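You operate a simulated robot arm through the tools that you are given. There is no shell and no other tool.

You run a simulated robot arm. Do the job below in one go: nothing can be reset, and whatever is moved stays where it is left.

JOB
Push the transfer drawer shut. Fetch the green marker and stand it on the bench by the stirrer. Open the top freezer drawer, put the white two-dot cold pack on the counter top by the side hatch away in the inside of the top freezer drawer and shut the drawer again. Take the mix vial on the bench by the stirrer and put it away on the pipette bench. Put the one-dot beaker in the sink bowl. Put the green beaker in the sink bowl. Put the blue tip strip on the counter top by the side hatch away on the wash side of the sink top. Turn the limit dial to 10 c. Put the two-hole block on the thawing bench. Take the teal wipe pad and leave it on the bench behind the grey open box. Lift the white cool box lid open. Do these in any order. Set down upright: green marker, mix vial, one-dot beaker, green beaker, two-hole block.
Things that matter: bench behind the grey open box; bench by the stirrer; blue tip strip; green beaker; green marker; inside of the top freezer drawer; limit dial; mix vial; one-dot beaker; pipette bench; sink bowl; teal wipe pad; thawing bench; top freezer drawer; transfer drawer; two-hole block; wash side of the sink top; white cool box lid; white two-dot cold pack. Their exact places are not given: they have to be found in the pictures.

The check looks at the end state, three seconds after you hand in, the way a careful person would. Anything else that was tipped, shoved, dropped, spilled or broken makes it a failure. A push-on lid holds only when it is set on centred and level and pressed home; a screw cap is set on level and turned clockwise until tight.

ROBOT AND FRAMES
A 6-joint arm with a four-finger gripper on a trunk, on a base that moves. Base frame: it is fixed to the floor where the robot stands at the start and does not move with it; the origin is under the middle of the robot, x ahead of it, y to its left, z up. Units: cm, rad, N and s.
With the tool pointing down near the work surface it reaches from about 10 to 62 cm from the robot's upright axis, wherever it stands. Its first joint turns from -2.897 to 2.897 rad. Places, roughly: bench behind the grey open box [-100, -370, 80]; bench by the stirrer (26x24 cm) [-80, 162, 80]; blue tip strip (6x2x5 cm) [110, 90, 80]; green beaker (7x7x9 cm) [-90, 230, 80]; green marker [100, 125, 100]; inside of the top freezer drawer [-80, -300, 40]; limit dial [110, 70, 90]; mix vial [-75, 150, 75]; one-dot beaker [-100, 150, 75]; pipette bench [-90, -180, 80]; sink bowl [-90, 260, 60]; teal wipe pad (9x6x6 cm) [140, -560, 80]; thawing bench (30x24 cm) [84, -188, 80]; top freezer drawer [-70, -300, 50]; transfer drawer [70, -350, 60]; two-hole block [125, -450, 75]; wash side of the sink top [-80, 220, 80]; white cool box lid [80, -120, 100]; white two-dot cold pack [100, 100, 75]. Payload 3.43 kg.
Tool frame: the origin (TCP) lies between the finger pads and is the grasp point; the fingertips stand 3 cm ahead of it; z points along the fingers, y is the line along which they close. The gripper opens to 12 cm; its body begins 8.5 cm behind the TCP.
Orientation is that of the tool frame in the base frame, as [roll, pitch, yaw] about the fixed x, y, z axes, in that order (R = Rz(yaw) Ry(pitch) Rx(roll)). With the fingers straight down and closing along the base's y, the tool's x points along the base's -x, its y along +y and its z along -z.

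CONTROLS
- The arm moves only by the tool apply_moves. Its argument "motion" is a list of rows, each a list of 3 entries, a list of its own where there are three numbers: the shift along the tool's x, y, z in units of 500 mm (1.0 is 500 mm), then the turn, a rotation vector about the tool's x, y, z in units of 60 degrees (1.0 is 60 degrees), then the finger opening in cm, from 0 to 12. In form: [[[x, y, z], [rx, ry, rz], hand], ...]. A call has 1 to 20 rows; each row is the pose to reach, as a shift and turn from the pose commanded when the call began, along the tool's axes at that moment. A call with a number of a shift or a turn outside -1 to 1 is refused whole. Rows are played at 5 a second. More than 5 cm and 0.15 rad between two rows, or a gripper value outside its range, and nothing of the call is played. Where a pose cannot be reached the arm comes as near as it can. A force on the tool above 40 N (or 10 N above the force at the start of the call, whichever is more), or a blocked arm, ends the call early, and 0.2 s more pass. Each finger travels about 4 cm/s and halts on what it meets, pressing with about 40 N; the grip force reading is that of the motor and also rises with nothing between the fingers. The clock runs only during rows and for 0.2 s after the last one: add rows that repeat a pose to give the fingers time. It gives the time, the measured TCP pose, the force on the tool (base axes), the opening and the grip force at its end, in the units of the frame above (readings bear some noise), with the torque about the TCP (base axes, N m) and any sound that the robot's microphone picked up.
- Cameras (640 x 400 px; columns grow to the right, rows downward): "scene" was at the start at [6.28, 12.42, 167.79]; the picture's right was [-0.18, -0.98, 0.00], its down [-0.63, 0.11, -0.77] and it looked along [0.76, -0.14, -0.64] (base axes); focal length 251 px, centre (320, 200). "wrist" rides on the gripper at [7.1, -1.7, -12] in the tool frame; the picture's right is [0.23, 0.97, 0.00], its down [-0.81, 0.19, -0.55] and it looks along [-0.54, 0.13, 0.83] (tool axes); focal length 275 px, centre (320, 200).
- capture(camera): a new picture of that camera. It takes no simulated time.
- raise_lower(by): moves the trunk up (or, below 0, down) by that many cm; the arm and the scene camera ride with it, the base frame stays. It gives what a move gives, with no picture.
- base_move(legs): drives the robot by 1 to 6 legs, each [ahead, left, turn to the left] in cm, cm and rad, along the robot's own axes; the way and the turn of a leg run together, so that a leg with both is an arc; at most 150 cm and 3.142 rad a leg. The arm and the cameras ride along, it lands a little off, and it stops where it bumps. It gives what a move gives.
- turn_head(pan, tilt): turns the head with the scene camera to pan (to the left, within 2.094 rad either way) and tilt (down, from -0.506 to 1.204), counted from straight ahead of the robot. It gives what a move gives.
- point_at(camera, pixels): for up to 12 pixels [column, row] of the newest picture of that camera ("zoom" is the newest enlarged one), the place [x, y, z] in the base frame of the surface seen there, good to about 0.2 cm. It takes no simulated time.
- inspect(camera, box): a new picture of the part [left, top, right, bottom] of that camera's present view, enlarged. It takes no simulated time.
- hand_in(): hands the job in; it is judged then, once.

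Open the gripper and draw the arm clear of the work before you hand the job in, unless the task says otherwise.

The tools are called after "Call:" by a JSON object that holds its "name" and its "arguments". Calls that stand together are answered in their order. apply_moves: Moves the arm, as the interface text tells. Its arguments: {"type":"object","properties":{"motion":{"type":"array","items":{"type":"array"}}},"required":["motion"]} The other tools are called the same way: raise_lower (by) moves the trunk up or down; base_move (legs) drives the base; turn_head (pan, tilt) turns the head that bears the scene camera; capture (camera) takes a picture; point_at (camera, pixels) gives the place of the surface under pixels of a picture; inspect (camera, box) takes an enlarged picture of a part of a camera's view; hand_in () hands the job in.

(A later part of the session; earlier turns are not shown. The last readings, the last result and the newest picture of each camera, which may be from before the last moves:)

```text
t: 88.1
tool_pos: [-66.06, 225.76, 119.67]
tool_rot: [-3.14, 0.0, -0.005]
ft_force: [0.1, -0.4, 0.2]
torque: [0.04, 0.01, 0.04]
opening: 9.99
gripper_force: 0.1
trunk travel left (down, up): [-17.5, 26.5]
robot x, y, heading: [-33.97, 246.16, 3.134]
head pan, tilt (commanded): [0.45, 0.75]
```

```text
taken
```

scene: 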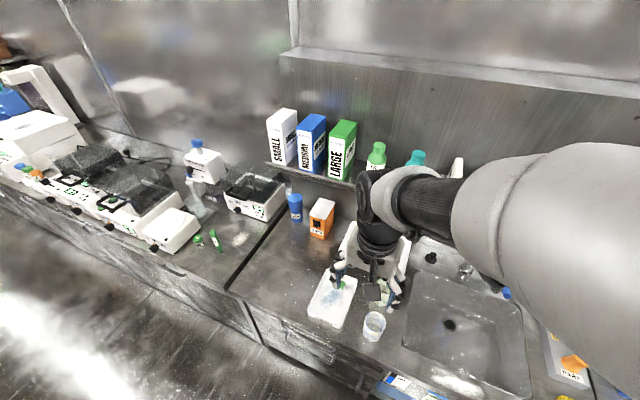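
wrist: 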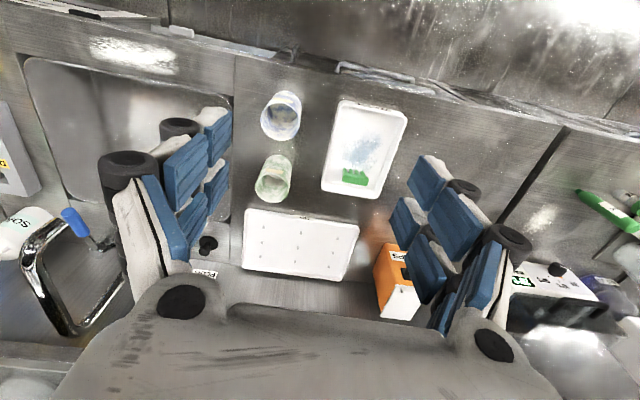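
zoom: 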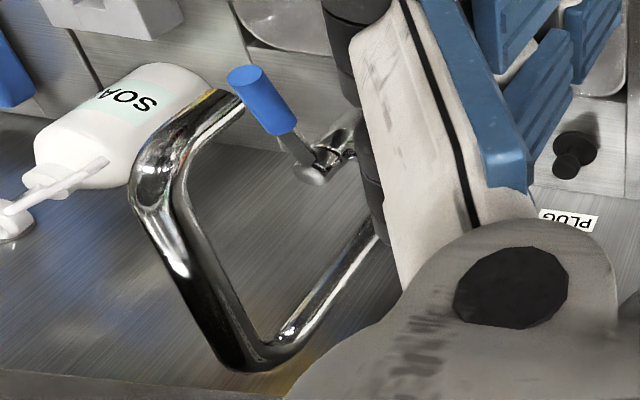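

The shelf's front edge is at x≈-100.5, fine. I replay the approach with smaller steps.

Call:
{"name": "apply_moves", "arguments": {"motion": [[[-0.08, -0.017, 0.03], [0, 0, 0], 9], [[-0.16, -0.034, 0.06], [0, 0, 0], 9], [[-0.24, -0.051, 0.1], [0, 0, 0], 9], [[-0.32, -0.068, 0.14], [0, 0, 0], 9], [[-0.401, -0.085, 0.18], [0, 0, 0], 9], [[-0.401, -0.085, 0.25], [0, 0, 0], 9], [[-0.401, -0.085, 0.3], [0, 0, 0], 9], [[-0.401, -0.085, 0.3], [0, 0, 0], 9]]}}

Call:
{"name": "capture", "arguments": {"camera": "wrist"}}

Call:
{"name": "capture", "arguments": {"camera": "scene"}}

```text
t: 89.9
tool_pos: [-86.21, 230.04, 104.58]
tool_rot: [3.14, 0.001, -0.005]
ft_force: [0.3, 0.5, 0.2]
torque: [0.01, 0.02, -0.01]
opening: 8.98
gripper_force: 0.1
trunk travel left (down, up): [-17.5, 26.5]
robot x, y, heading: [-33.7, 245.61, 3.139]
head pan, tilt (commanded): [0.45, 0.75]
```

```text
taken
```

wrist: 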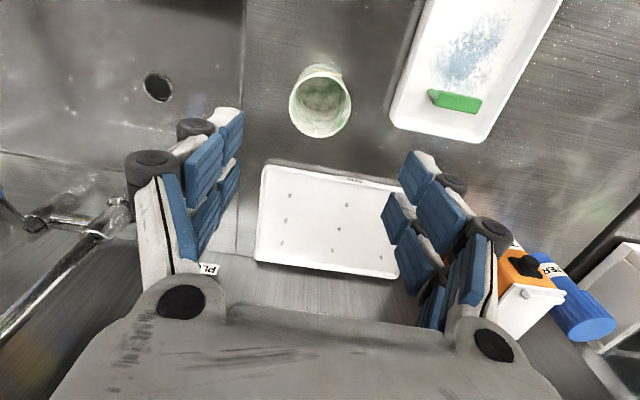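

```text
taken
```

scene: 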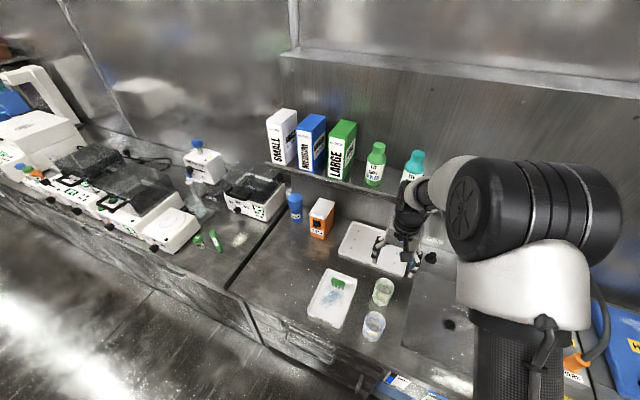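

I verify the rim position of the green beaker before descending.

Call:
{"name": "point_at", "arguments": {"camera": "wrist", "pixels": [[290, 108], [350, 102], [325, 136], [318, 80], [340, 68], [320, 108], [295, 125], [410, 100]]}}

```text
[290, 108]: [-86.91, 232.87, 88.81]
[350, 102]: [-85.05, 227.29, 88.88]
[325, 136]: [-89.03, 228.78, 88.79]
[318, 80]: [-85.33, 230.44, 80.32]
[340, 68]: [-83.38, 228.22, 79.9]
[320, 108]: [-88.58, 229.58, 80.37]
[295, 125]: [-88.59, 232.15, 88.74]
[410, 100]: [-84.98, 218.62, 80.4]
```

Rim centre (-86.3,230.0), z=88.8. I descend around it and close.

Call:
{"name": "apply_moves", "arguments": {"motion": [[[-0.001, 0, 0.09], [0, 0, 0], 9], [[-0.002, 0, 0.18], [0, 0, 0], 9], [[-0.002, 0, 0.27], [0, 0, 0], 9], [[-0.002, 0, 0.32], [0, 0, 0], 9], [[-0.002, 0, 0.344], [0, 0, 0], 9], [[-0.002, 0, 0.344], [0, 0, 0], 9]]}}

Call:
{"name": "apply_moves", "arguments": {"motion": [[[0, 0, 0], [0, 0, 0], 7.5], [[0, 0, 0], [0, 0, 0], 6], [[0, 0, 0], [0, 0, 0], 5], [[0, 0, 0], [0, 0, 0], 5], [[0, 0, 0], [0, 0, 0], 5]]}}

Call:
{"name": "capture", "arguments": {"camera": "wrist"}}

```text
t: 91.3
tool_pos: [-86.28, 230.16, 87.41]
tool_rot: [3.141, 0.001, -0.005]
ft_force: [-0.4, -0.5, 0.4]
torque: [0.0, 0.03, 0.0]
opening: 9.0
gripper_force: 0.1
trunk travel left (down, up): [-17.5, 26.5]
robot x, y, heading: [-33.81, 246.28, 3.13]
head pan, tilt (commanded): [0.45, 0.75]
```

```text
t: 92.5
tool_pos: [-86.33, 230.19, 87.46]
tool_rot: [3.14, -0.002, -0.004]
ft_force: [-0.1, 0.8, 1.8]
torque: [0.05, 0.0, 0.0]
opening: 5.57
gripper_force: 40.4
trunk travel left (down, up): [-17.5, 26.5]
robot x, y, heading: [-33.91, 245.86, 3.137]
head pan, tilt (commanded): [0.45, 0.75]
```

```text
taken
```

wrist: 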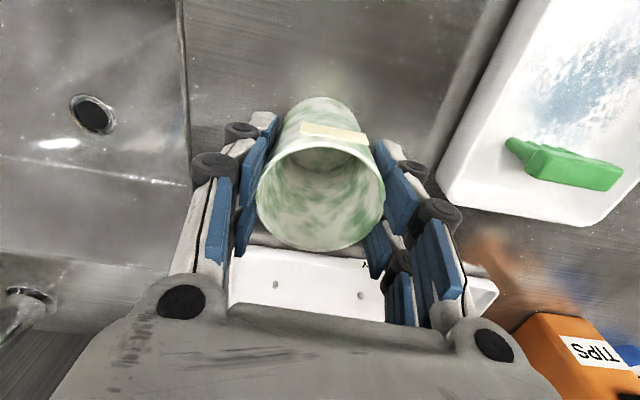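

The beaker is gripped at 5.57 cm. I lift it, carry it forward of the spout and over the bowl toward (-82,267).

Call:
{"name": "apply_moves", "arguments": {"motion": [[[0, 0, -0.05], [0, 0, 0], 5], [[0, 0, -0.14], [0, 0, 0], 5], [[0, 0, -0.23], [0, 0, 0], 5], [[0, 0, -0.32], [0, 0, 0], 5], [[0, 0, -0.41], [0, 0, 0], 5], [[0.04, 0, -0.49], [0, 0, 0], 5], [[0.09, -0.07, -0.49], [0, 0, 0], 5], [[0.14, -0.15, -0.49], [0, 0, 0], 5], [[0.16, -0.24, -0.49], [0, 0, 0], 5], [[0.16, -0.33, -0.49], [0, 0, 0], 5], [[0.16, -0.42, -0.49], [0, 0, 0], 5], [[0.16, -0.51, -0.49], [0, 0, 0], 5], [[0.16, -0.6, -0.49], [0, 0, 0], 5], [[0.16, -0.69, -0.49], [0, 0, 0], 5], [[0.16, -0.736, -0.49], [0, 0, 0], 5], [[0.12, -0.736, -0.49], [0, 0, 0], 5], [[0.086, -0.736, -0.49], [0, 0, 0], 5], [[0.086, -0.736, -0.49], [0, 0, 0], 5]]}}

Call:
{"name": "capture", "arguments": {"camera": "wrist"}}

Call:
{"name": "capture", "arguments": {"camera": "scene"}}

```text
t: 96.3
tool_pos: [-81.58, 266.97, 111.97]
tool_rot: [3.141, 0.0, -0.005]
ft_force: [-0.3, -0.1, -0.3]
torque: [0.0, -0.02, 0.02]
opening: 5.58
gripper_force: 40.1
trunk travel left (down, up): [-17.5, 26.5]
robot x, y, heading: [-33.94, 246.12, 3.134]
head pan, tilt (commanded): [0.45, 0.75]
```

```text
taken
```

wrist: 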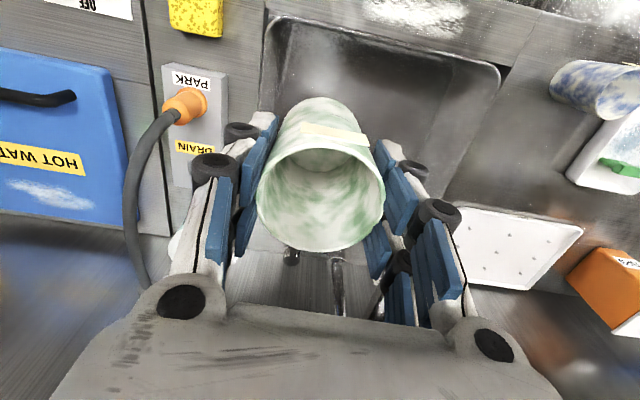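

```text
taken
```

scene: 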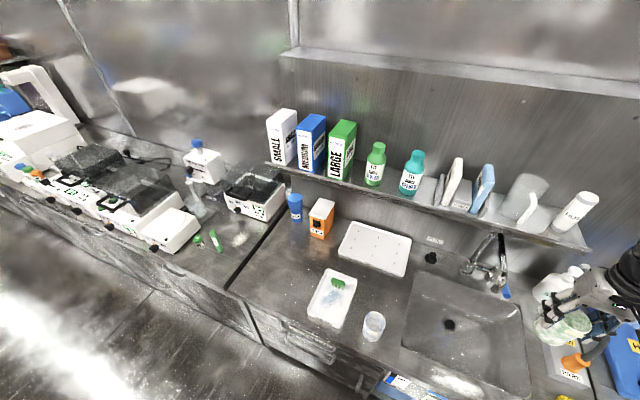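

Now the bowl is visible. I measure its floor near the intended placement.

Call:
{"name": "point_at", "arguments": {"camera": "scene", "pixels": [[505, 345], [490, 350], [500, 370], [480, 375], [460, 350], [420, 350], [522, 350], [518, 385], [500, 265], [470, 265], [415, 365], [450, 325]]}}

```text
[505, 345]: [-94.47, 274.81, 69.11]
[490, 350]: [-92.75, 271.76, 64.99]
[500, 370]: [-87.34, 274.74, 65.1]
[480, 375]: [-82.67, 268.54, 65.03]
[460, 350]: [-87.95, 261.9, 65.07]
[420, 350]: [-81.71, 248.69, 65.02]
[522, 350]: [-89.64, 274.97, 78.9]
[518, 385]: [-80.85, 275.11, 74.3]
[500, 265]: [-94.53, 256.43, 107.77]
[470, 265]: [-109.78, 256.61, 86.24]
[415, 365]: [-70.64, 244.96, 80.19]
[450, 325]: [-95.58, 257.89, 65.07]
```

The floor is z≈65.0, walls y≈239.5–275. I lower the green beaker at (-82.3,264.5) until just above the floor.

Call:
{"name": "apply_moves", "arguments": {"motion": [[[-0.014, 0.05, 0.05], [0, 0, 0], 5], [[-0.014, 0.05, 0.14], [0, 0, 0], 5], [[-0.014, 0.05, 0.23], [0, 0, 0], 5], [[-0.014, 0.05, 0.32], [0, 0, 0], 5], [[-0.014, 0.05, 0.41], [0, 0, 0], 5], [[-0.014, 0.05, 0.5], [0, 0, 0], 5], [[-0.014, 0.05, 0.58], [0, 0, 0], 5], [[-0.014, 0.05, 0.65], [0, 0, 0], 5], [[-0.014, 0.05, 0.71], [0, 0, 0], 5], [[-0.014, 0.05, 0.75], [0, 0, 0], 5], [[-0.014, 0.05, 0.77], [0, 0, 0], 5], [[-0.014, 0.05, 0.778], [0, 0, 0], 5], [[-0.014, 0.05, 0.778], [0, 0, 0], 5]]}}

Call:
{"name": "capture", "arguments": {"camera": "scene"}}

```text
t: 99.1
tool_pos: [-82.35, 264.44, 73.05]
tool_rot: [3.141, 0.0, -0.006]
ft_force: [-0.5, -1.2, -0.5]
torque: [-0.01, 0.03, -0.01]
opening: 5.55
gripper_force: 40.2
trunk travel left (down, up): [-17.5, 26.5]
robot x, y, heading: [-34.09, 246.1, 3.138]
head pan, tilt (commanded): [0.45, 0.75]
```

```text
taken
```

scene: 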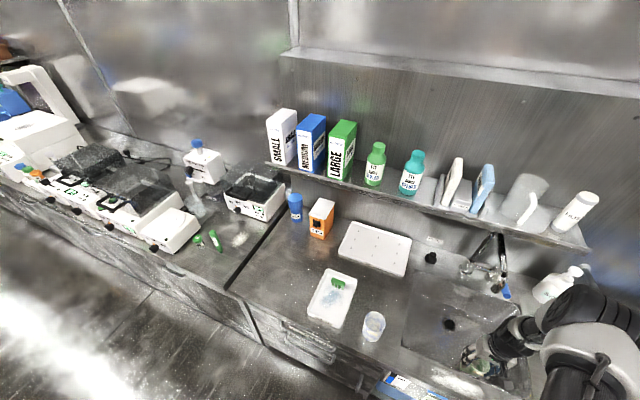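

Now slow steps until contact.

Call:
{"name": "apply_moves", "arguments": {"motion": [[[0, 0, 0.004], [0, 0, 0], 5], [[0, 0, 0.008], [0, 0, 0], 5], [[0, 0, 0.011], [0, 0, 0], 5], [[0, 0, 0.011], [0, 0, 0], 5]]}}

```text
t: 100.1
tool_pos: [-82.42, 264.55, 72.43]
tool_rot: [-3.141, 0.0, -0.005]
ft_force: [-0.6, -0.4, 0.0]
torque: [0.04, 0.0, 0.0]
opening: 5.56
gripper_force: 39.5
trunk travel left (down, up): [-17.5, 26.5]
robot x, y, heading: [-33.9, 246.17, 3.139]
head pan, tilt (commanded): [0.45, 0.75]
```

No contact yet at 72.43; I continue down in 0.1–0.15 cm steps.

Call:
{"name": "apply_moves", "arguments": {"motion": [[[0, 0, 0.002], [0, 0, 0], 5], [[0, 0, 0.004], [0, 0, 0], 5], [[0, 0, 0.006], [0, 0, 0], 5], [[0, 0, 0.006], [0, 0, 0], 5]]}}

```text
t: 101.1
tool_pos: [-82.36, 264.5, 72.26]
tool_rot: [3.141, -0.001, -0.004]
ft_force: [2.1, -0.8, 5.2]
torque: [-0.02, -0.03, 0.01]
opening: 5.56
gripper_force: 40.1
trunk travel left (down, up): [-17.5, 26.5]
robot x, y, heading: [-34.2, 246.07, 3.133]
head pan, tilt (commanded): [0.45, 0.75]
```

Contact (5 N). I open to 7.6 cm and lift straight up.

Call:
{"name": "apply_moves", "arguments": {"motion": [[[0, 0, 0], [0, 0, 0], 6.2], [[0, 0, 0], [0, 0, 0], 7], [[0, 0, 0], [0, 0, 0], 7.6], [[0, 0, 0], [0, 0, 0], 7.6], [[0, 0, -0.03], [0, 0, 0], 7.6], [[0, 0, -0.08], [0, 0, 0], 7.6], [[0, 0, -0.15], [0, 0, 0], 7.6], [[0, 0, -0.24], [0, 0, 0], 7.6], [[0, 0, -0.33], [0, 0, 0], 7.6], [[0, 0, -0.42], [0, 0, 0], 7.6], [[0, 0, -0.51], [0, 0, 0], 7.6], [[0, 0, -0.6], [0, 0, 0], 7.6], [[0, 0, -0.69], [0, 0, 0], 7.6], [[0, 0, -0.78], [0, 0, 0], 7.6], [[0, 0, -0.86], [0, 0, 0], 7.6]]}}

Call:
{"name": "capture", "arguments": {"camera": "wrist"}}

Call:
{"name": "capture", "arguments": {"camera": "scene"}}

```text
t: 104.3
tool_pos: [-82.29, 264.55, 115.13]
tool_rot: [-3.141, 0.001, -0.005]
ft_force: [-0.3, 0.1, 0.6]
torque: [-0.01, 0.04, -0.01]
opening: 7.61
gripper_force: 0.0
trunk travel left (down, up): [-17.5, 26.5]
robot x, y, heading: [-33.63, 246.44, 3.135]
head pan, tilt (commanded): [0.45, 0.75]
```

```text
taken
```

wrist: 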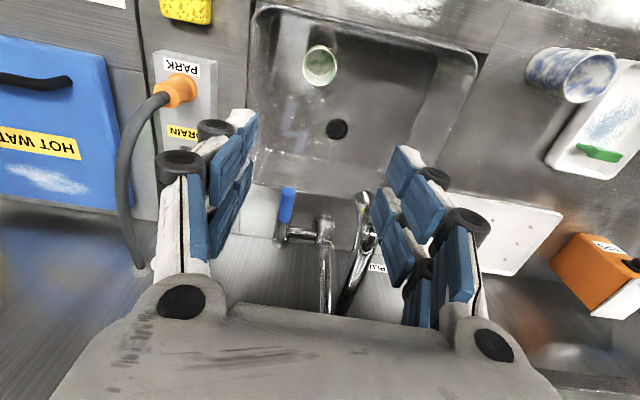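

```text
taken
```

scene: 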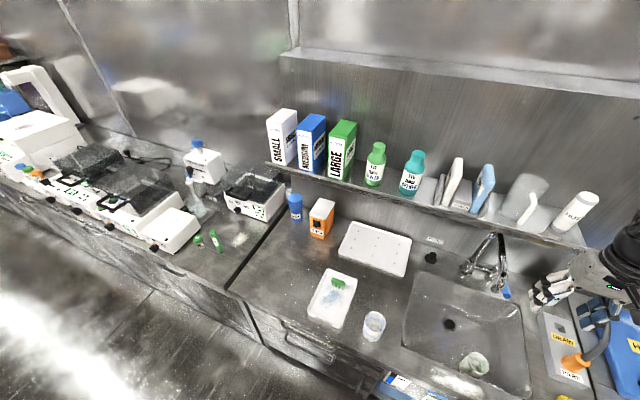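

The green beaker stands in the bowl. I retract and drive back left to the one-dot beaker by the dispenser.

Call:
{"name": "apply_moves", "arguments": {"motion": [[[0.08, 0.05, -0.02], [0, 0, 0], 9], [[0.16, 0.1, -0.04], [0, 0, 0], 9], [[0.24, 0.15, -0.06], [0, 0, 0], 9], [[0.32, 0.2, -0.08], [0, 0, 0], 9], [[0.4, 0.25, -0.08], [0, 0, 0], 9], [[0.42, 0.34, -0.08], [0, 0, 0], 9], [[0.42, 0.43, -0.08], [0, 0, 0], 9], [[0.42, 0.5, -0.08], [0, 0, 0], 9]]}}

Call:
{"name": "base_move", "arguments": {"legs": [[0, 97, 0]]}}

Call:
{"name": "turn_head", "arguments": {"pan": 0.1, "tilt": 0.8}}

Call:
{"name": "capture", "arguments": {"camera": "scene"}}

Call:
{"name": "capture", "arguments": {"camera": "wrist"}}

```text
t: 106.1
tool_pos: [-61.57, 239.28, 119.06]
tool_rot: [3.141, -0.001, -0.006]
ft_force: [-1.4, -0.9, 0.4]
torque: [-0.01, 0.0, -0.01]
opening: 9.0
gripper_force: 0.1
trunk travel left (down, up): [-17.5, 26.5]
robot x, y, heading: [-34.21, 246.01, 3.137]
head pan, tilt (commanded): [0.45, 0.75]
```

```text
t: 111.1
tool_pos: [-62.15, 143.08, 119.24]
tool_rot: [-3.141, 0.0, -0.007]
ft_force: [0.2, 0.6, -0.3]
torque: [-0.03, 0.01, -0.01]
opening: 8.99
gripper_force: 0.1
trunk travel left (down, up): [-17.5, 26.5]
robot x, y, heading: [-34.18, 149.62, 3.132]
head pan, tilt (commanded): [0.45, 0.75]
```

```text
t: 112.0
tool_pos: [-62.0, 143.17, 119.2]
tool_rot: [-3.141, -0.001, -0.007]
ft_force: [-0.9, 0.6, -0.5]
torque: [0.01, -0.02, 0.0]
opening: 9.0
gripper_force: 0.1
trunk travel left (down, up): [-17.5, 26.5]
robot x, y, heading: [-34.24, 149.72, 3.132]
head pan, tilt (commanded): [0.099, 0.799]
```

```text
taken
```

scene: 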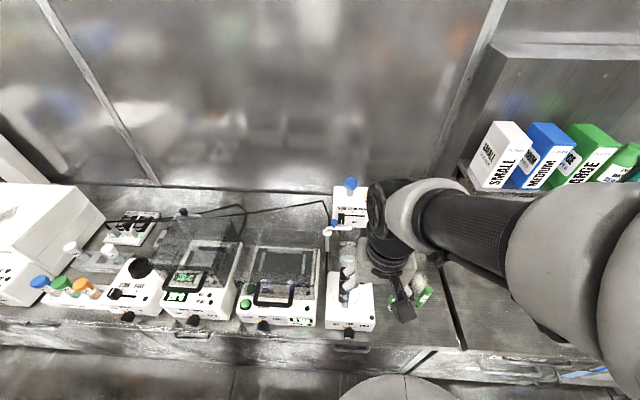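

```text
taken
```

wrist: 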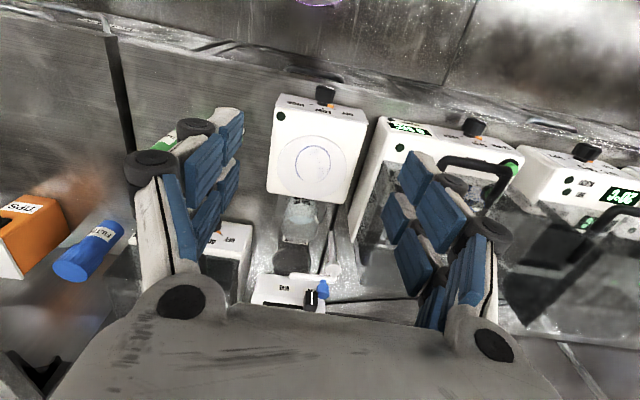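

I zoom into the beaker at (303,220) for the dot label.

Call:
{"name": "inspect", "arguments": {"camera": "wrist", "box": [265, 190, 345, 280]}}

Call:
{"name": "inspect", "arguments": {"camera": "scene", "box": [315, 210, 375, 290]}}

```text
4.44 times, centred on (305, 235) of wrist
```

zoom: 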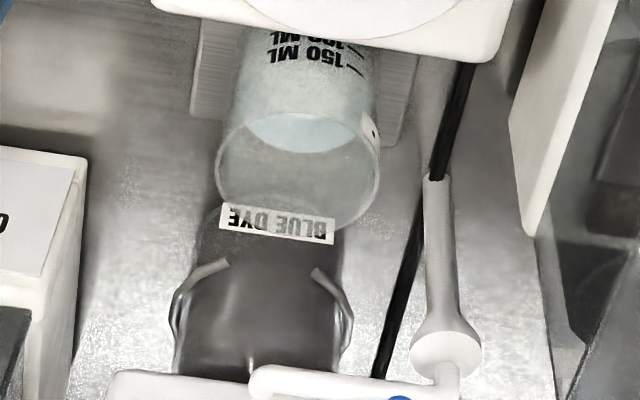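

```text
5.00 times, centred on (345, 250) of scene
```

zoom: 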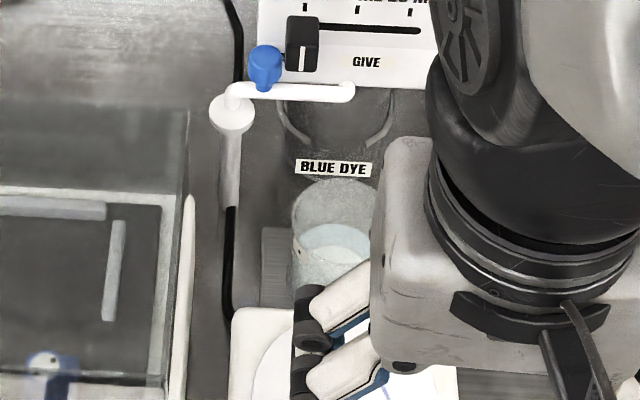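

The white patch with a single dot confirms the one-dot beaker. I move above it at (-89.2,140.8).

Call:
{"name": "apply_moves", "arguments": {"motion": [[[-0.09, 0.0086, 0], [0, 0, 0], 9], [[-0.18, 0.0172, 0], [0, 0, 0], 9], [[-0.27, 0.0258, 0], [0, 0, 0], 9], [[-0.36, 0.0344, 0], [0, 0, 0], 9], [[-0.45, 0.043, 0.03], [0, 0, 0], 9], [[-0.53, 0.05, 0.08], [0, 0, 0], 9], [[-0.544, 0.0518, 0.16], [0, 0, 0], 9], [[-0.544, 0.0518, 0.23], [0, 0, 0], 9], [[-0.544, 0.0518, 0.284], [0, 0, 0], 9], [[-0.544, 0.0518, 0.284], [0, 0, 0], 9]]}}

Call:
{"name": "capture", "arguments": {"camera": "wrist"}}

Call:
{"name": "capture", "arguments": {"camera": "scene"}}

```text
t: 114.2
tool_pos: [-89.43, 140.69, 104.92]
tool_rot: [3.14, -0.001, -0.004]
ft_force: [-0.1, -0.3, -0.5]
torque: [-0.02, -0.02, -0.01]
opening: 9.0
gripper_force: 0.1
trunk travel left (down, up): [-17.5, 26.5]
robot x, y, heading: [-34.17, 150.16, 3.13]
head pan, tilt (commanded): [0.099, 0.799]
```

```text
taken
```

wrist: 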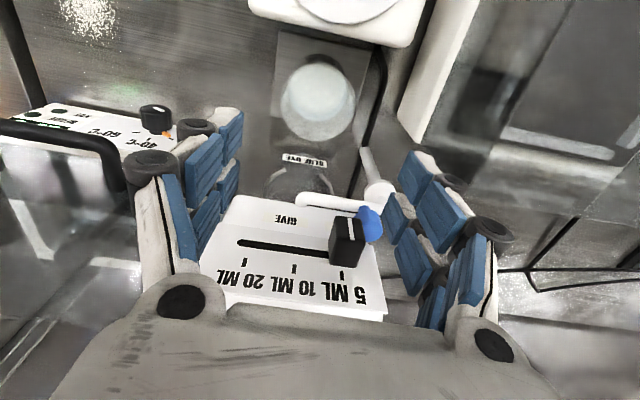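

```text
taken
```

scene: 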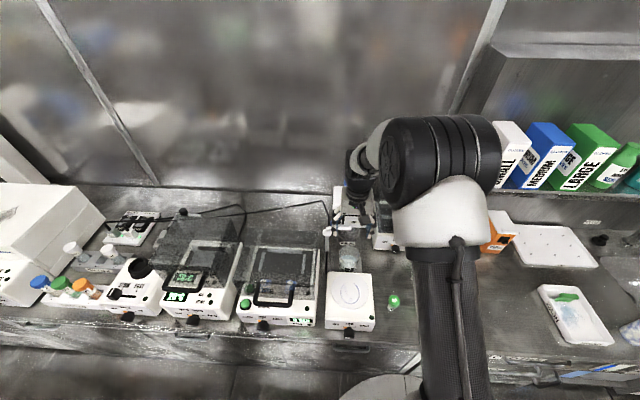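

The beaker is under the hand. I measure the dispenser's lever, tap and front face for clearance of the gripper body.

Call:
{"name": "point_at", "arguments": {"camera": "wrist", "pixels": [[345, 230], [370, 222], [305, 200], [260, 200], [285, 218], [290, 280], [318, 140], [281, 100], [355, 100], [300, 165]]}}

```text
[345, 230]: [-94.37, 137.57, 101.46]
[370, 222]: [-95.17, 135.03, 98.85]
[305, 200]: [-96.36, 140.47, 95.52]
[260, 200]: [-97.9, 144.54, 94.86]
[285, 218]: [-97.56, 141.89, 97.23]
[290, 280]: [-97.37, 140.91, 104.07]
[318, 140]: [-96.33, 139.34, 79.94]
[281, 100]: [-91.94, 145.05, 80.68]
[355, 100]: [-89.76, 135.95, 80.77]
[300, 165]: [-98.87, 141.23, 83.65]
```

The dispenser's lever knob reaches x≈-94.4 at z≈101; I measure my gripper's body and wrist ring from the scene camera to judge clearance.

Call:
{"name": "inspect", "arguments": {"camera": "scene", "box": [310, 110, 430, 290]}}

Call:
{"name": "point_at", "arguments": {"camera": "zoom", "pixels": [[290, 170], [270, 200], [262, 170], [290, 120], [320, 130], [340, 100], [270, 230], [300, 210], [280, 145], [310, 190]]}}

```text
2.22 times, centred on (370, 200) of scene
```

zoom: 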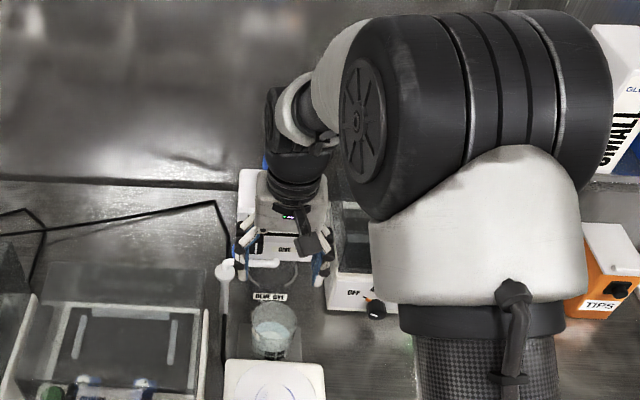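

```text
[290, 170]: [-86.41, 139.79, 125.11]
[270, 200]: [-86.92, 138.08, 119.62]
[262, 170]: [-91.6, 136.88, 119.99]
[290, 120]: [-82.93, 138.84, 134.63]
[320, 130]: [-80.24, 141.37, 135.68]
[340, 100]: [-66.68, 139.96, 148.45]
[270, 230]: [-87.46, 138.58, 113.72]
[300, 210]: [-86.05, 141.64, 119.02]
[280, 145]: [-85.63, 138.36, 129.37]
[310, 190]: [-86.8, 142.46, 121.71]
```

The gripper body is only ±2.5 cm deep there, so it clears the lever. I descend around the beaker to z=87.2.

Call:
{"name": "apply_moves", "arguments": {"motion": [[[0.006, -0.004, 0.07], [0, 0, 0], 9], [[0.006, -0.004, 0.14], [0, 0, 0], 9], [[0.006, -0.004, 0.21], [0, 0, 0], 9], [[0.006, -0.004, 0.27], [0, 0, 0], 9], [[0.006, -0.004, 0.32], [0, 0, 0], 9], [[0.006, -0.004, 0.354], [0, 0, 0], 9], [[0.006, -0.004, 0.354], [0, 0, 0], 9]]}}

Call:
{"name": "capture", "arguments": {"camera": "wrist"}}

```text
t: 115.8
tool_pos: [-89.01, 141.02, 87.24]
tool_rot: [-3.141, 0.0, -0.005]
ft_force: [0.2, 0.4, 1.5]
torque: [0.0, 0.01, 0.0]
opening: 9.0
gripper_force: 0.1
trunk travel left (down, up): [-17.5, 26.5]
robot x, y, heading: [-34.41, 149.72, 3.143]
head pan, tilt (commanded): [0.099, 0.799]
```

```text
taken
```

wrist: 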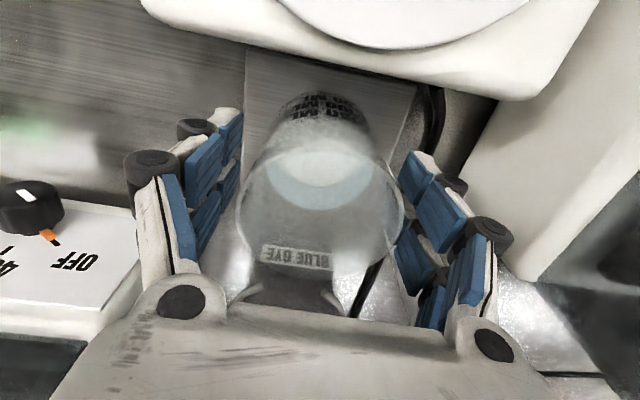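

The beaker is well between the fingers. I close.

Call:
{"name": "apply_moves", "arguments": {"motion": [[[0, 0, 0], [0, 0, 0], 8], [[0, 0, 0], [0, 0, 0], 7], [[0, 0, 0], [0, 0, 0], 6], [[0, 0, 0], [0, 0, 0], 5.5], [[0, 0, 0], [0, 0, 0], 5.5], [[0, 0, 0], [0, 0, 0], 5.5]]}}

Call:
{"name": "capture", "arguments": {"camera": "wrist"}}

```text
t: 117.2
tool_pos: [-89.01, 141.13, 87.26]
tool_rot: [3.141, 0.0, -0.005]
ft_force: [1.9, 0.1, 1.3]
torque: [-0.02, -0.03, 0.06]
opening: 6.87
gripper_force: 40.1
trunk travel left (down, up): [-17.5, 26.5]
robot x, y, heading: [-34.32, 149.87, 3.132]
head pan, tilt (commanded): [0.099, 0.799]
```

```text
taken
```

wrist: 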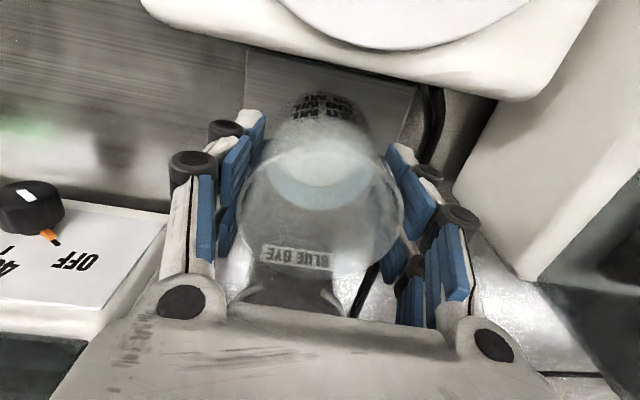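

Gripped at 6.87 cm. I lift slowly and retract level.

Call:
{"name": "apply_moves", "arguments": {"motion": [[[0, 0, -0.02], [0, 0, 0], 5.5], [[0, 0, -0.05], [0, 0, 0], 5.5], [[0, 0, -0.09], [0, 0, 0], 5.5], [[0, 0, -0.13], [0, 0, 0], 5.5], [[0, 0, -0.18], [0, 0, 0], 5.5], [[0, 0, -0.23], [0, 0, 0], 5.5], [[0, 0, -0.28], [0, 0, 0], 5.5], [[0, 0, -0.33], [0, 0, 0], 5.5], [[0, 0, -0.38], [0, 0, 0], 5.5], [[0, 0, -0.43], [0, 0, 0], 5.5], [[0, 0, -0.48], [0, 0, 0], 5.5], [[0, 0, -0.52], [0, 0, 0], 5.5], [[0, 0, -0.55], [0, 0, 0], 5.5], [[0, 0, -0.56], [0, 0, 0], 5.5], [[0, 0, -0.56], [0, 0, 0], 5.5]]}}

Call:
{"name": "apply_moves", "arguments": {"motion": [[[0.02, 0, 0], [0, 0, 0], 5.5], [[0.06, 0, 0], [0, 0, 0], 5.5], [[0.11, 0, 0], [0, 0, 0], 5.5], [[0.17, 0, 0], [0, 0, 0], 5.5], [[0.23, 0, 0], [0, 0, 0], 5.5], [[0.29, 0, 0], [0, 0, 0], 5.5], [[0.35, 0, 0], [0, 0, 0], 5.5], [[0.4, 0, 0], [0, 0, 0], 5.5], [[0.44, 0, 0], [0, 0, 0], 5.5], [[0.46, 0, 0], [0, 0, 0], 5.5], [[0.46, 0, 0], [0, 0, 0], 5.5]]}}

Call:
{"name": "capture", "arguments": {"camera": "wrist"}}

Call:
{"name": "capture", "arguments": {"camera": "scene"}}

```text
t: 120.4
tool_pos: [-89.04, 141.16, 115.37]
tool_rot: [3.141, -0.001, -0.007]
ft_force: [-0.3, 0.3, -2.0]
torque: [-0.01, 0.03, -0.05]
opening: 6.84
gripper_force: 40.2
trunk travel left (down, up): [-17.5, 26.5]
robot x, y, heading: [-34.29, 150.09, 3.133]
head pan, tilt (commanded): [0.099, 0.799]
```

```text
t: 122.8
tool_pos: [-66.03, 140.77, 115.22]
tool_rot: [3.14, 0.001, -0.005]
ft_force: [-0.3, -0.1, -1.9]
torque: [0.01, 0.01, 0.02]
opening: 6.85
gripper_force: 40.1
trunk travel left (down, up): [-17.5, 26.5]
robot x, y, heading: [-34.05, 150.31, 3.132]
head pan, tilt (commanded): [0.099, 0.799]
```

```text
taken
```

wrist: 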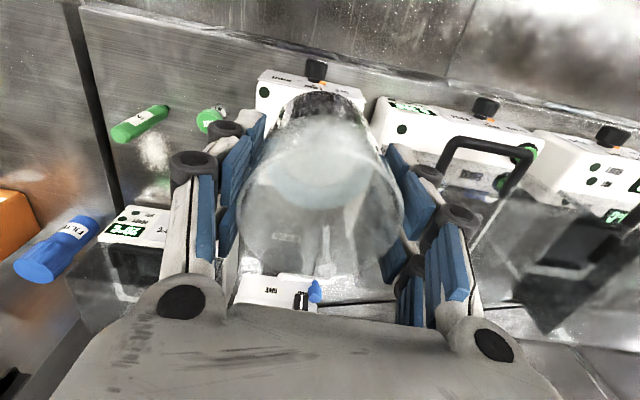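

```text
taken
```

scene: 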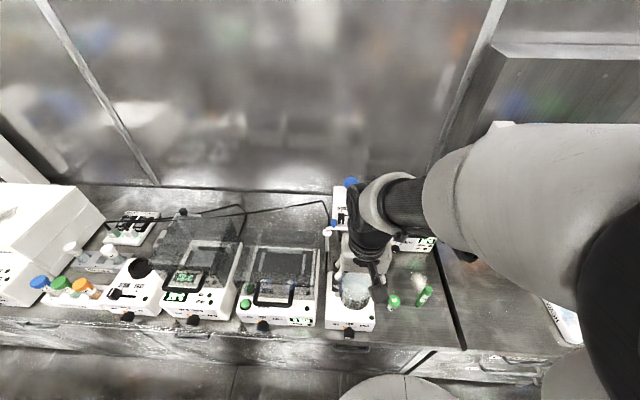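

The beaker is held level. I drive right to the sink, in two gentle legs.

Call:
{"name": "base_move", "arguments": {"legs": [[0, -48, 0], [0, -48, 0]]}}

Call:
{"name": "turn_head", "arguments": {"pan": 0.45, "tilt": 0.75}}

Call:
{"name": "capture", "arguments": {"camera": "wrist"}}

```text
t: 128.1
tool_pos: [-65.16, 236.74, 115.3]
tool_rot: [-3.141, 0.0, -0.008]
ft_force: [1.1, 0.8, -1.0]
torque: [-0.01, -0.02, -0.02]
opening: 6.82
gripper_force: 39.4
trunk travel left (down, up): [-17.5, 26.5]
robot x, y, heading: [-33.47, 245.41, 3.135]
head pan, tilt (commanded): [0.099, 0.799]
```

```text
t: 128.9
tool_pos: [-65.18, 236.66, 115.17]
tool_rot: [-3.141, 0.0, -0.011]
ft_force: [0.7, 0.0, -0.9]
torque: [-0.01, -0.04, -0.02]
opening: 6.82
gripper_force: 39.1
trunk travel left (down, up): [-17.5, 26.5]
robot x, y, heading: [-33.47, 245.77, 3.133]
head pan, tilt (commanded): [0.45, 0.75]
```

```text
taken
```

wrist: 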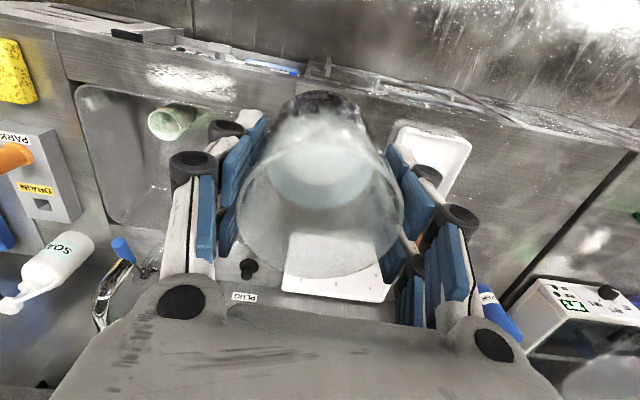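

I carry it over the bowl to (-82.3,249.5) at moderate speed and lower it to near the floor.

Call:
{"name": "apply_moves", "arguments": {"motion": [[[-0.03, -0.022, 0], [0, 0, 0], 5.5], [[-0.08, -0.059, 0], [0, 0, 0], 5.5], [[-0.13, -0.096, 0], [0, 0, 0], 5.5], [[-0.18, -0.132, 0], [0, 0, 0], 5.5], [[-0.23, -0.169, 0], [0, 0, 0], 5.5], [[-0.28, -0.206, 0], [0, 0, 0], 5.5], [[-0.32, -0.235, 0], [0, 0, 0], 5.5], [[-0.344, -0.253, 0], [0, 0, 0], 5.5], [[-0.344, -0.253, 0.03], [0, 0, 0], 5.5], [[-0.344, -0.253, 0.09], [0, 0, 0], 5.5], [[-0.344, -0.253, 0.16], [0, 0, 0], 5.5], [[-0.344, -0.253, 0.23], [0, 0, 0], 5.5], [[-0.344, -0.253, 0.3], [0, 0, 0], 5.5], [[-0.344, -0.253, 0.37], [0, 0, 0], 5.5], [[-0.344, -0.253, 0.44], [0, 0, 0], 5.5], [[-0.344, -0.253, 0.5], [0, 0, 0], 5.5], [[-0.344, -0.253, 0.54], [0, 0, 0], 5.5], [[-0.344, -0.253, 0.56], [0, 0, 0], 5.5], [[-0.344, -0.253, 0.56], [0, 0, 0], 5.5]]}}

Call:
{"name": "capture", "arguments": {"camera": "wrist"}}

Call:
{"name": "capture", "arguments": {"camera": "scene"}}

```text
t: 132.9
tool_pos: [-82.37, 249.45, 87.2]
tool_rot: [-3.141, 0.0, -0.008]
ft_force: [0.2, -0.7, -2.6]
torque: [-0.01, 0.0, -0.01]
opening: 6.82
gripper_force: 39.5
trunk travel left (down, up): [-17.5, 26.5]
robot x, y, heading: [-33.35, 245.61, 3.133]
head pan, tilt (commanded): [0.45, 0.75]
```

```text
taken
```

wrist: 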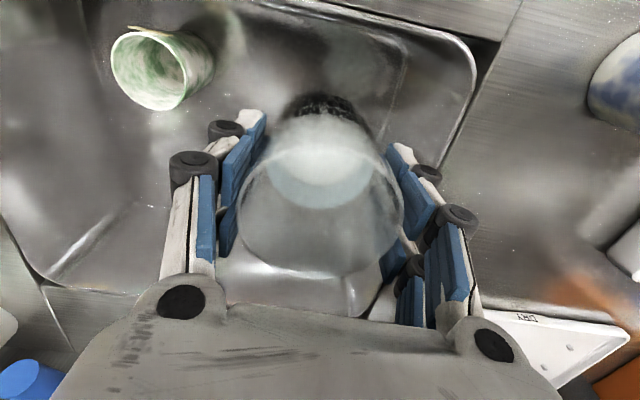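

```text
taken
```

scene: 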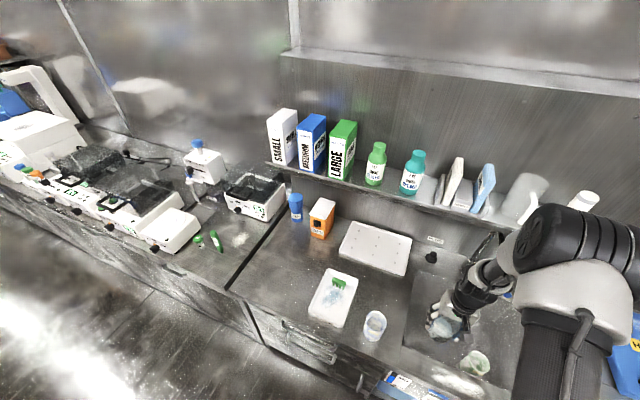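

Everything is clear of the walls. I continue down to just above the floor, then slow steps.

Call:
{"name": "apply_moves", "arguments": {"motion": [[[0, 0, 0.03], [0, 0, 0], 5.5], [[0, 0, 0.09], [0, 0, 0], 5.5], [[0, 0, 0.15], [0, 0, 0], 5.5], [[0, 0, 0.21], [0, 0, 0], 5.5], [[0, 0, 0.26], [0, 0, 0], 5.5], [[0, 0, 0.285], [0, 0, 0], 5.5], [[0, 0, 0.295], [0, 0, 0], 5.5], [[0, 0, 0.3], [0, 0, 0], 5.5], [[0, 0, 0.304], [0, 0, 0], 5.5], [[0, 0, 0.308], [0, 0, 0], 5.5], [[0, 0, 0.308], [0, 0, 0], 5.5]]}}

```text
t: 135.3
tool_pos: [-82.27, 249.42, 71.83]
tool_rot: [3.141, 0.0, -0.006]
ft_force: [-0.7, 0.0, -0.5]
torque: [-0.02, 0.0, 0.01]
opening: 6.83
gripper_force: 39.6
trunk travel left (down, up): [-17.5, 26.5]
robot x, y, heading: [-33.66, 245.58, 3.132]
head pan, tilt (commanded): [0.45, 0.75]
```

Not yet clearly in contact; I go down in 0.1 cm steps.

Call:
{"name": "apply_moves", "arguments": {"motion": [[[0, 0, 0.002], [0, 0, 0], 5.5], [[0, 0, 0.004], [0, 0, 0], 5.5], [[0, 0, 0.004], [0, 0, 0], 5.5]]}}

Call:
{"name": "apply_moves", "arguments": {"motion": [[[0, 0, 0.002], [0, 0, 0], 5.5], [[0, 0, 0.004], [0, 0, 0], 5.5], [[0, 0, 0.004], [0, 0, 0], 5.5]]}}

```text
t: 136.1
tool_pos: [-82.3, 249.46, 71.67]
tool_rot: [3.141, 0.0, -0.009]
ft_force: [0.3, 0.5, -0.9]
torque: [-0.01, 0.0, 0.01]
opening: 6.85
gripper_force: 39.7
trunk travel left (down, up): [-17.5, 26.5]
robot x, y, heading: [-33.49, 245.35, 3.134]
head pan, tilt (commanded): [0.45, 0.75]
```

```text
t: 136.9
tool_pos: [-82.29, 249.58, 71.45]
tool_rot: [3.141, 0.0, -0.007]
ft_force: [-0.4, 0.7, -1.7]
torque: [0.0, 0.01, 0.0]
opening: 6.87
gripper_force: 40.5
trunk travel left (down, up): [-17.5, 26.5]
robot x, y, heading: [-33.59, 245.52, 3.132]
head pan, tilt (commanded): [0.45, 0.75]
```

Still hanging (−1.7 N). Further small steps.

Call:
{"name": "apply_moves", "arguments": {"motion": [[[0, 0, 0.002], [0, 0, 0], 5.5], [[0, 0, 0.004], [0, 0, 0], 5.5], [[0, 0, 0.004], [0, 0, 0], 5.5]]}}

Call:
{"name": "apply_moves", "arguments": {"motion": [[[0, 0, 0.002], [0, 0, 0], 5.5], [[0, 0, 0.003], [0, 0, 0], 5.5], [[0, 0, 0.003], [0, 0, 0], 5.5]]}}

```text
t: 137.7
tool_pos: [-82.23, 249.48, 71.33]
tool_rot: [-3.14, 0.001, -0.008]
ft_force: [1.0, -0.9, 8.6]
torque: [-0.01, -0.18, 0.02]
opening: 6.83
gripper_force: 39.9
trunk travel left (down, up): [-17.5, 26.5]
robot x, y, heading: [-33.3, 245.93, 3.129]
head pan, tilt (commanded): [0.45, 0.75]
```

```text
t: 138.5
tool_pos: [-82.34, 249.45, 71.2]
tool_rot: [-3.141, 0.004, -0.006]
ft_force: [1.5, -3.2, 28.6]
torque: [-0.19, -0.37, 0.06]
opening: 6.86
gripper_force: 39.5
trunk travel left (down, up): [-17.5, 26.5]
robot x, y, heading: [-33.55, 245.69, 3.129]
head pan, tilt (commanded): [0.45, 0.75]
```

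Contact made (28 N). I ease up 0.15 cm, then open gently and rise.

Call:
{"name": "apply_moves", "arguments": {"motion": [[[0, 0, -0.003], [0, 0, 0], 5.5], [[0, 0, -0.003], [0, 0, 0], 5.5], [[0, 0, -0.003], [0, 0, 0], 7.2], [[0, 0, -0.003], [0, 0, 0], 7.8], [[0, 0, -0.003], [0, 0, 0], 8.6], [[0, 0, -0.003], [0, 0, 0], 8.6], [[0, 0, -0.003], [0, 0, 0], 8.6], [[0, 0, -0.03], [0, 0, 0], 8.6], [[0, 0, -0.08], [0, 0, 0], 8.6], [[0, 0, -0.15], [0, 0, 0], 8.6], [[0, 0, -0.24], [0, 0, 0], 8.6], [[0, 0, -0.33], [0, 0, 0], 8.6], [[0, 0, -0.42], [0, 0, 0], 8.6], [[0, 0, -0.51], [0, 0, 0], 8.6], [[0, 0, -0.6], [0, 0, 0], 8.6], [[0, 0, -0.69], [0, 0, 0], 8.6], [[0, 0, -0.78], [0, 0, 0], 8.6], [[0, 0, -0.86], [0, 0, 0], 8.6]]}}

Call:
{"name": "capture", "arguments": {"camera": "wrist"}}

Call:
{"name": "capture", "arguments": {"camera": "scene"}}

```text
t: 142.3
tool_pos: [-82.21, 249.56, 114.24]
tool_rot: [-3.14, -0.001, -0.008]
ft_force: [0.0, 0.0, 0.8]
torque: [-0.02, 0.03, -0.03]
opening: 8.61
gripper_force: 0.1
trunk travel left (down, up): [-17.5, 26.5]
robot x, y, heading: [-33.51, 245.54, 3.133]
head pan, tilt (commanded): [0.45, 0.75]
```

```text
taken
```

wrist: 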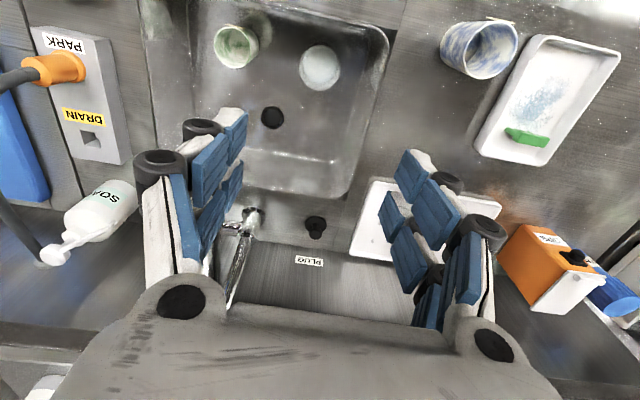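

```text
taken
```

scene: 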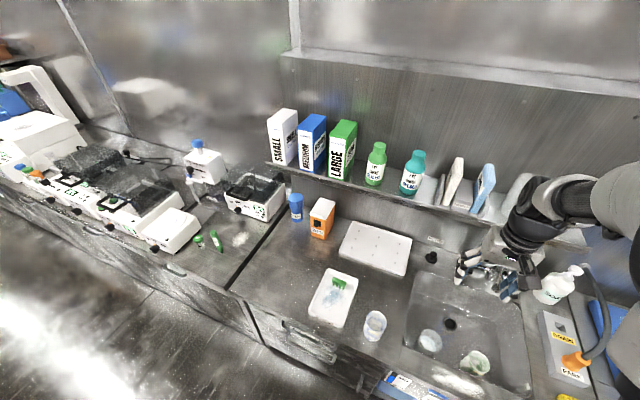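

Both beakers stand upright in the bowl. Next the blue tip strip: I retract, back into the corridor, turn around and drive to the hatch counter.

Call:
{"name": "apply_moves", "arguments": {"motion": [[[0.08, 0.03, -0.02], [0, 0, 0], 8.6], [[0.16, 0.06, -0.04], [0, 0, 0], 8.6], [[0.24, 0.09, -0.06], [0, 0, 0], 8.6], [[0.32, 0.12, -0.08], [0, 0, 0], 8.6], [[0.4, 0.15, -0.08], [0, 0, 0], 8.6], [[0.42, 0.2, -0.08], [0, 0, 0], 8.6]]}}

Call:
{"name": "base_move", "arguments": {"legs": [[-38, 0, 0], [0, 148, 0], [0, 0, 3.14], [40, -5, 0]]}}

Call:
{"name": "turn_head", "arguments": {"pan": 0.2, "tilt": 0.9}}

Call:
{"name": "capture", "arguments": {"camera": "scene"}}

Call:
{"name": "capture", "arguments": {"camera": "wrist"}}

```text
t: 143.7
tool_pos: [-61.48, 239.37, 118.04]
tool_rot: [3.141, 0.001, -0.01]
ft_force: [0.1, -0.5, 0.1]
torque: [0.01, -0.01, -0.01]
opening: 8.61
gripper_force: 0.1
trunk travel left (down, up): [-17.5, 26.5]
robot x, y, heading: [-33.66, 245.78, 3.138]
head pan, tilt (commanded): [0.45, 0.75]
```

```text
t: 162.5
tool_pos: [71.59, 99.26, 118.2]
tool_rot: [3.139, 0.001, -3.141]
ft_force: [0.6, 0.0, -1.1]
torque: [-0.03, 0.03, -0.03]
opening: 8.62
gripper_force: 0.0
trunk travel left (down, up): [-17.5, 26.5]
robot x, y, heading: [43.71, 92.62, 0.005]
head pan, tilt (commanded): [0.45, 0.75]
```

```text
t: 163.2
tool_pos: [71.49, 99.43, 118.19]
tool_rot: [3.142, 0.001, -3.14]
ft_force: [0.0, -0.1, -0.8]
torque: [-0.02, 0.03, 0.01]
opening: 8.64
gripper_force: 0.0
trunk travel left (down, up): [-17.5, 26.5]
robot x, y, heading: [43.91, 92.89, 0.006]
head pan, tilt (commanded): [0.201, 0.901]
```

```text
taken
```

scene: 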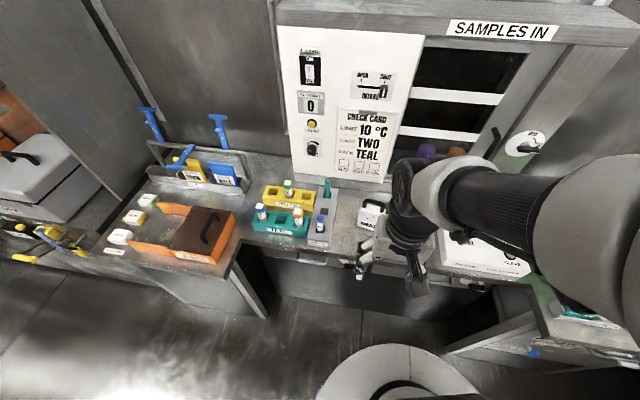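

```text
taken
```

wrist: 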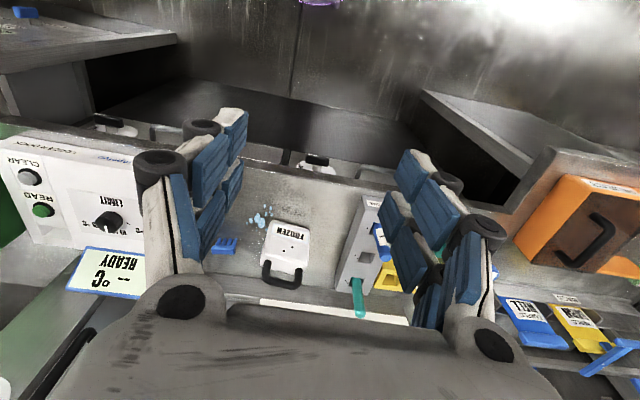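

I drive 12 cm closer, then move the hand over the strip for a look.

Call:
{"name": "base_move", "arguments": {"legs": [[12, -3, 0]]}}

Call:
{"name": "apply_moves", "arguments": {"motion": [[[-0.07, -0.06, 0.02], [0, 0, 0], 8], [[-0.14, -0.1, 0.05], [0, 0, 0], 8], [[-0.22, -0.13, 0.08], [0, 0, 0], 7], [[-0.3, -0.15, 0.11], [0, 0, 0], 7], [[-0.38, -0.17, 0.14], [0, 0, 0], 7], [[-0.42, -0.19, 0.2], [0, 0, 0], 7], [[-0.42, -0.19, 0.24], [0, 0, 0], 7], [[-0.42, -0.19, 0.24], [0, 0, 0], 7]]}}

Call:
{"name": "capture", "arguments": {"camera": "wrist"}}

```text
t: 164.5
tool_pos: [83.62, 96.38, 118.05]
tool_rot: [-3.141, -0.002, -3.138]
ft_force: [0.7, -0.1, 0.4]
torque: [0.01, 0.04, 0.03]
opening: 8.58
gripper_force: 0.1
trunk travel left (down, up): [-17.5, 26.5]
robot x, y, heading: [55.31, 89.95, 0.005]
head pan, tilt (commanded): [0.201, 0.901]
```

```text
t: 166.3
tool_pos: [104.64, 86.84, 106.21]
tool_rot: [-3.141, -0.001, -3.139]
ft_force: [-0.7, 0.3, -0.6]
torque: [0.01, -0.01, -0.03]
opening: 6.98
gripper_force: 0.0
trunk travel left (down, up): [-17.5, 26.5]
robot x, y, heading: [55.82, 90.02, 0.005]
head pan, tilt (commanded): [0.201, 0.901]
```

```text
taken
```

wrist: 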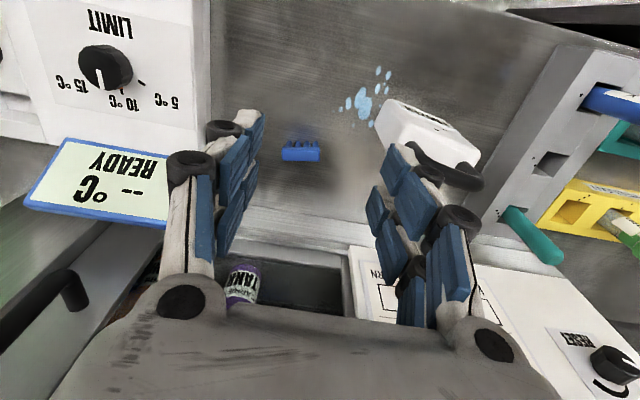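

The blue strip is at (300,150) in the wrist view. I zoom in and measure it and the pack beside it.

Call:
{"name": "inspect", "arguments": {"camera": "wrist", "box": [265, 120, 335, 175]}}

Call:
{"name": "point_at", "arguments": {"camera": "zoom", "pixels": [[170, 230], [330, 225], [170, 290], [330, 300], [250, 260], [180, 170], [310, 170], [250, 170], [250, 290]]}}

Call:
{"name": "inspect", "arguments": {"camera": "scene", "box": [340, 170, 440, 250]}}

```text
7.27 times, centred on (300, 148) of wrist
```

zoom: 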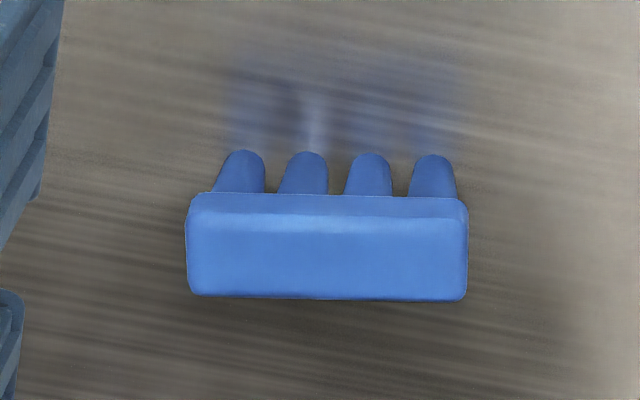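

```text
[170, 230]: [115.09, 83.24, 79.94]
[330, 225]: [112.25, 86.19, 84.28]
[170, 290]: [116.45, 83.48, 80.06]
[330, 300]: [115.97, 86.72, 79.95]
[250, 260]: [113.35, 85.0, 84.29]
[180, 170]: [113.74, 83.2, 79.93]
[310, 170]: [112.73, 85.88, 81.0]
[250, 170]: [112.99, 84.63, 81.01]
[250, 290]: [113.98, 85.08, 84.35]
```

```text
5.00 times, centred on (390, 210) of scene
```

zoom: 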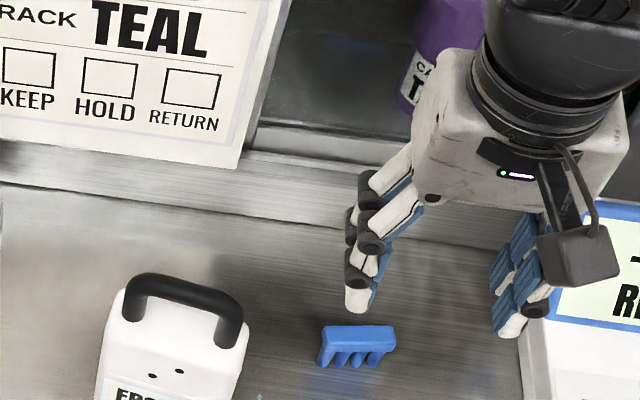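

The strip stands on its prongs with its bar along y (top z 84.3). I'd like to grip it across its 2 cm width, so I measure its ends and the sill behind it.

Call:
{"name": "point_at", "arguments": {"camera": "zoom", "pixels": [[196, 265], [460, 265], [328, 205], [328, 292], [240, 155], [435, 160]]}}

Call:
{"name": "point_at", "arguments": {"camera": "wrist", "pixels": [[300, 175], [300, 190], [300, 205], [300, 215], [300, 225], [300, 240], [400, 120], [450, 165]]}}

```text
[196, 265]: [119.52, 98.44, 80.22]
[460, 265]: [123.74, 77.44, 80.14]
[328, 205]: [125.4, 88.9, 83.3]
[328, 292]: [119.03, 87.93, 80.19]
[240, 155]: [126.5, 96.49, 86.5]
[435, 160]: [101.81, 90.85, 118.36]
```

```text
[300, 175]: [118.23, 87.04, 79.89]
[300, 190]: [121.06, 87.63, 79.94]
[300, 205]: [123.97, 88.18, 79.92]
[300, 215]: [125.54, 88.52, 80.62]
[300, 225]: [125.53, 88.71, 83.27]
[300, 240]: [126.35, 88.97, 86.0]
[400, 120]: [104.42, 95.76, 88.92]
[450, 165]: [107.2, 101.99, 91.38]
```

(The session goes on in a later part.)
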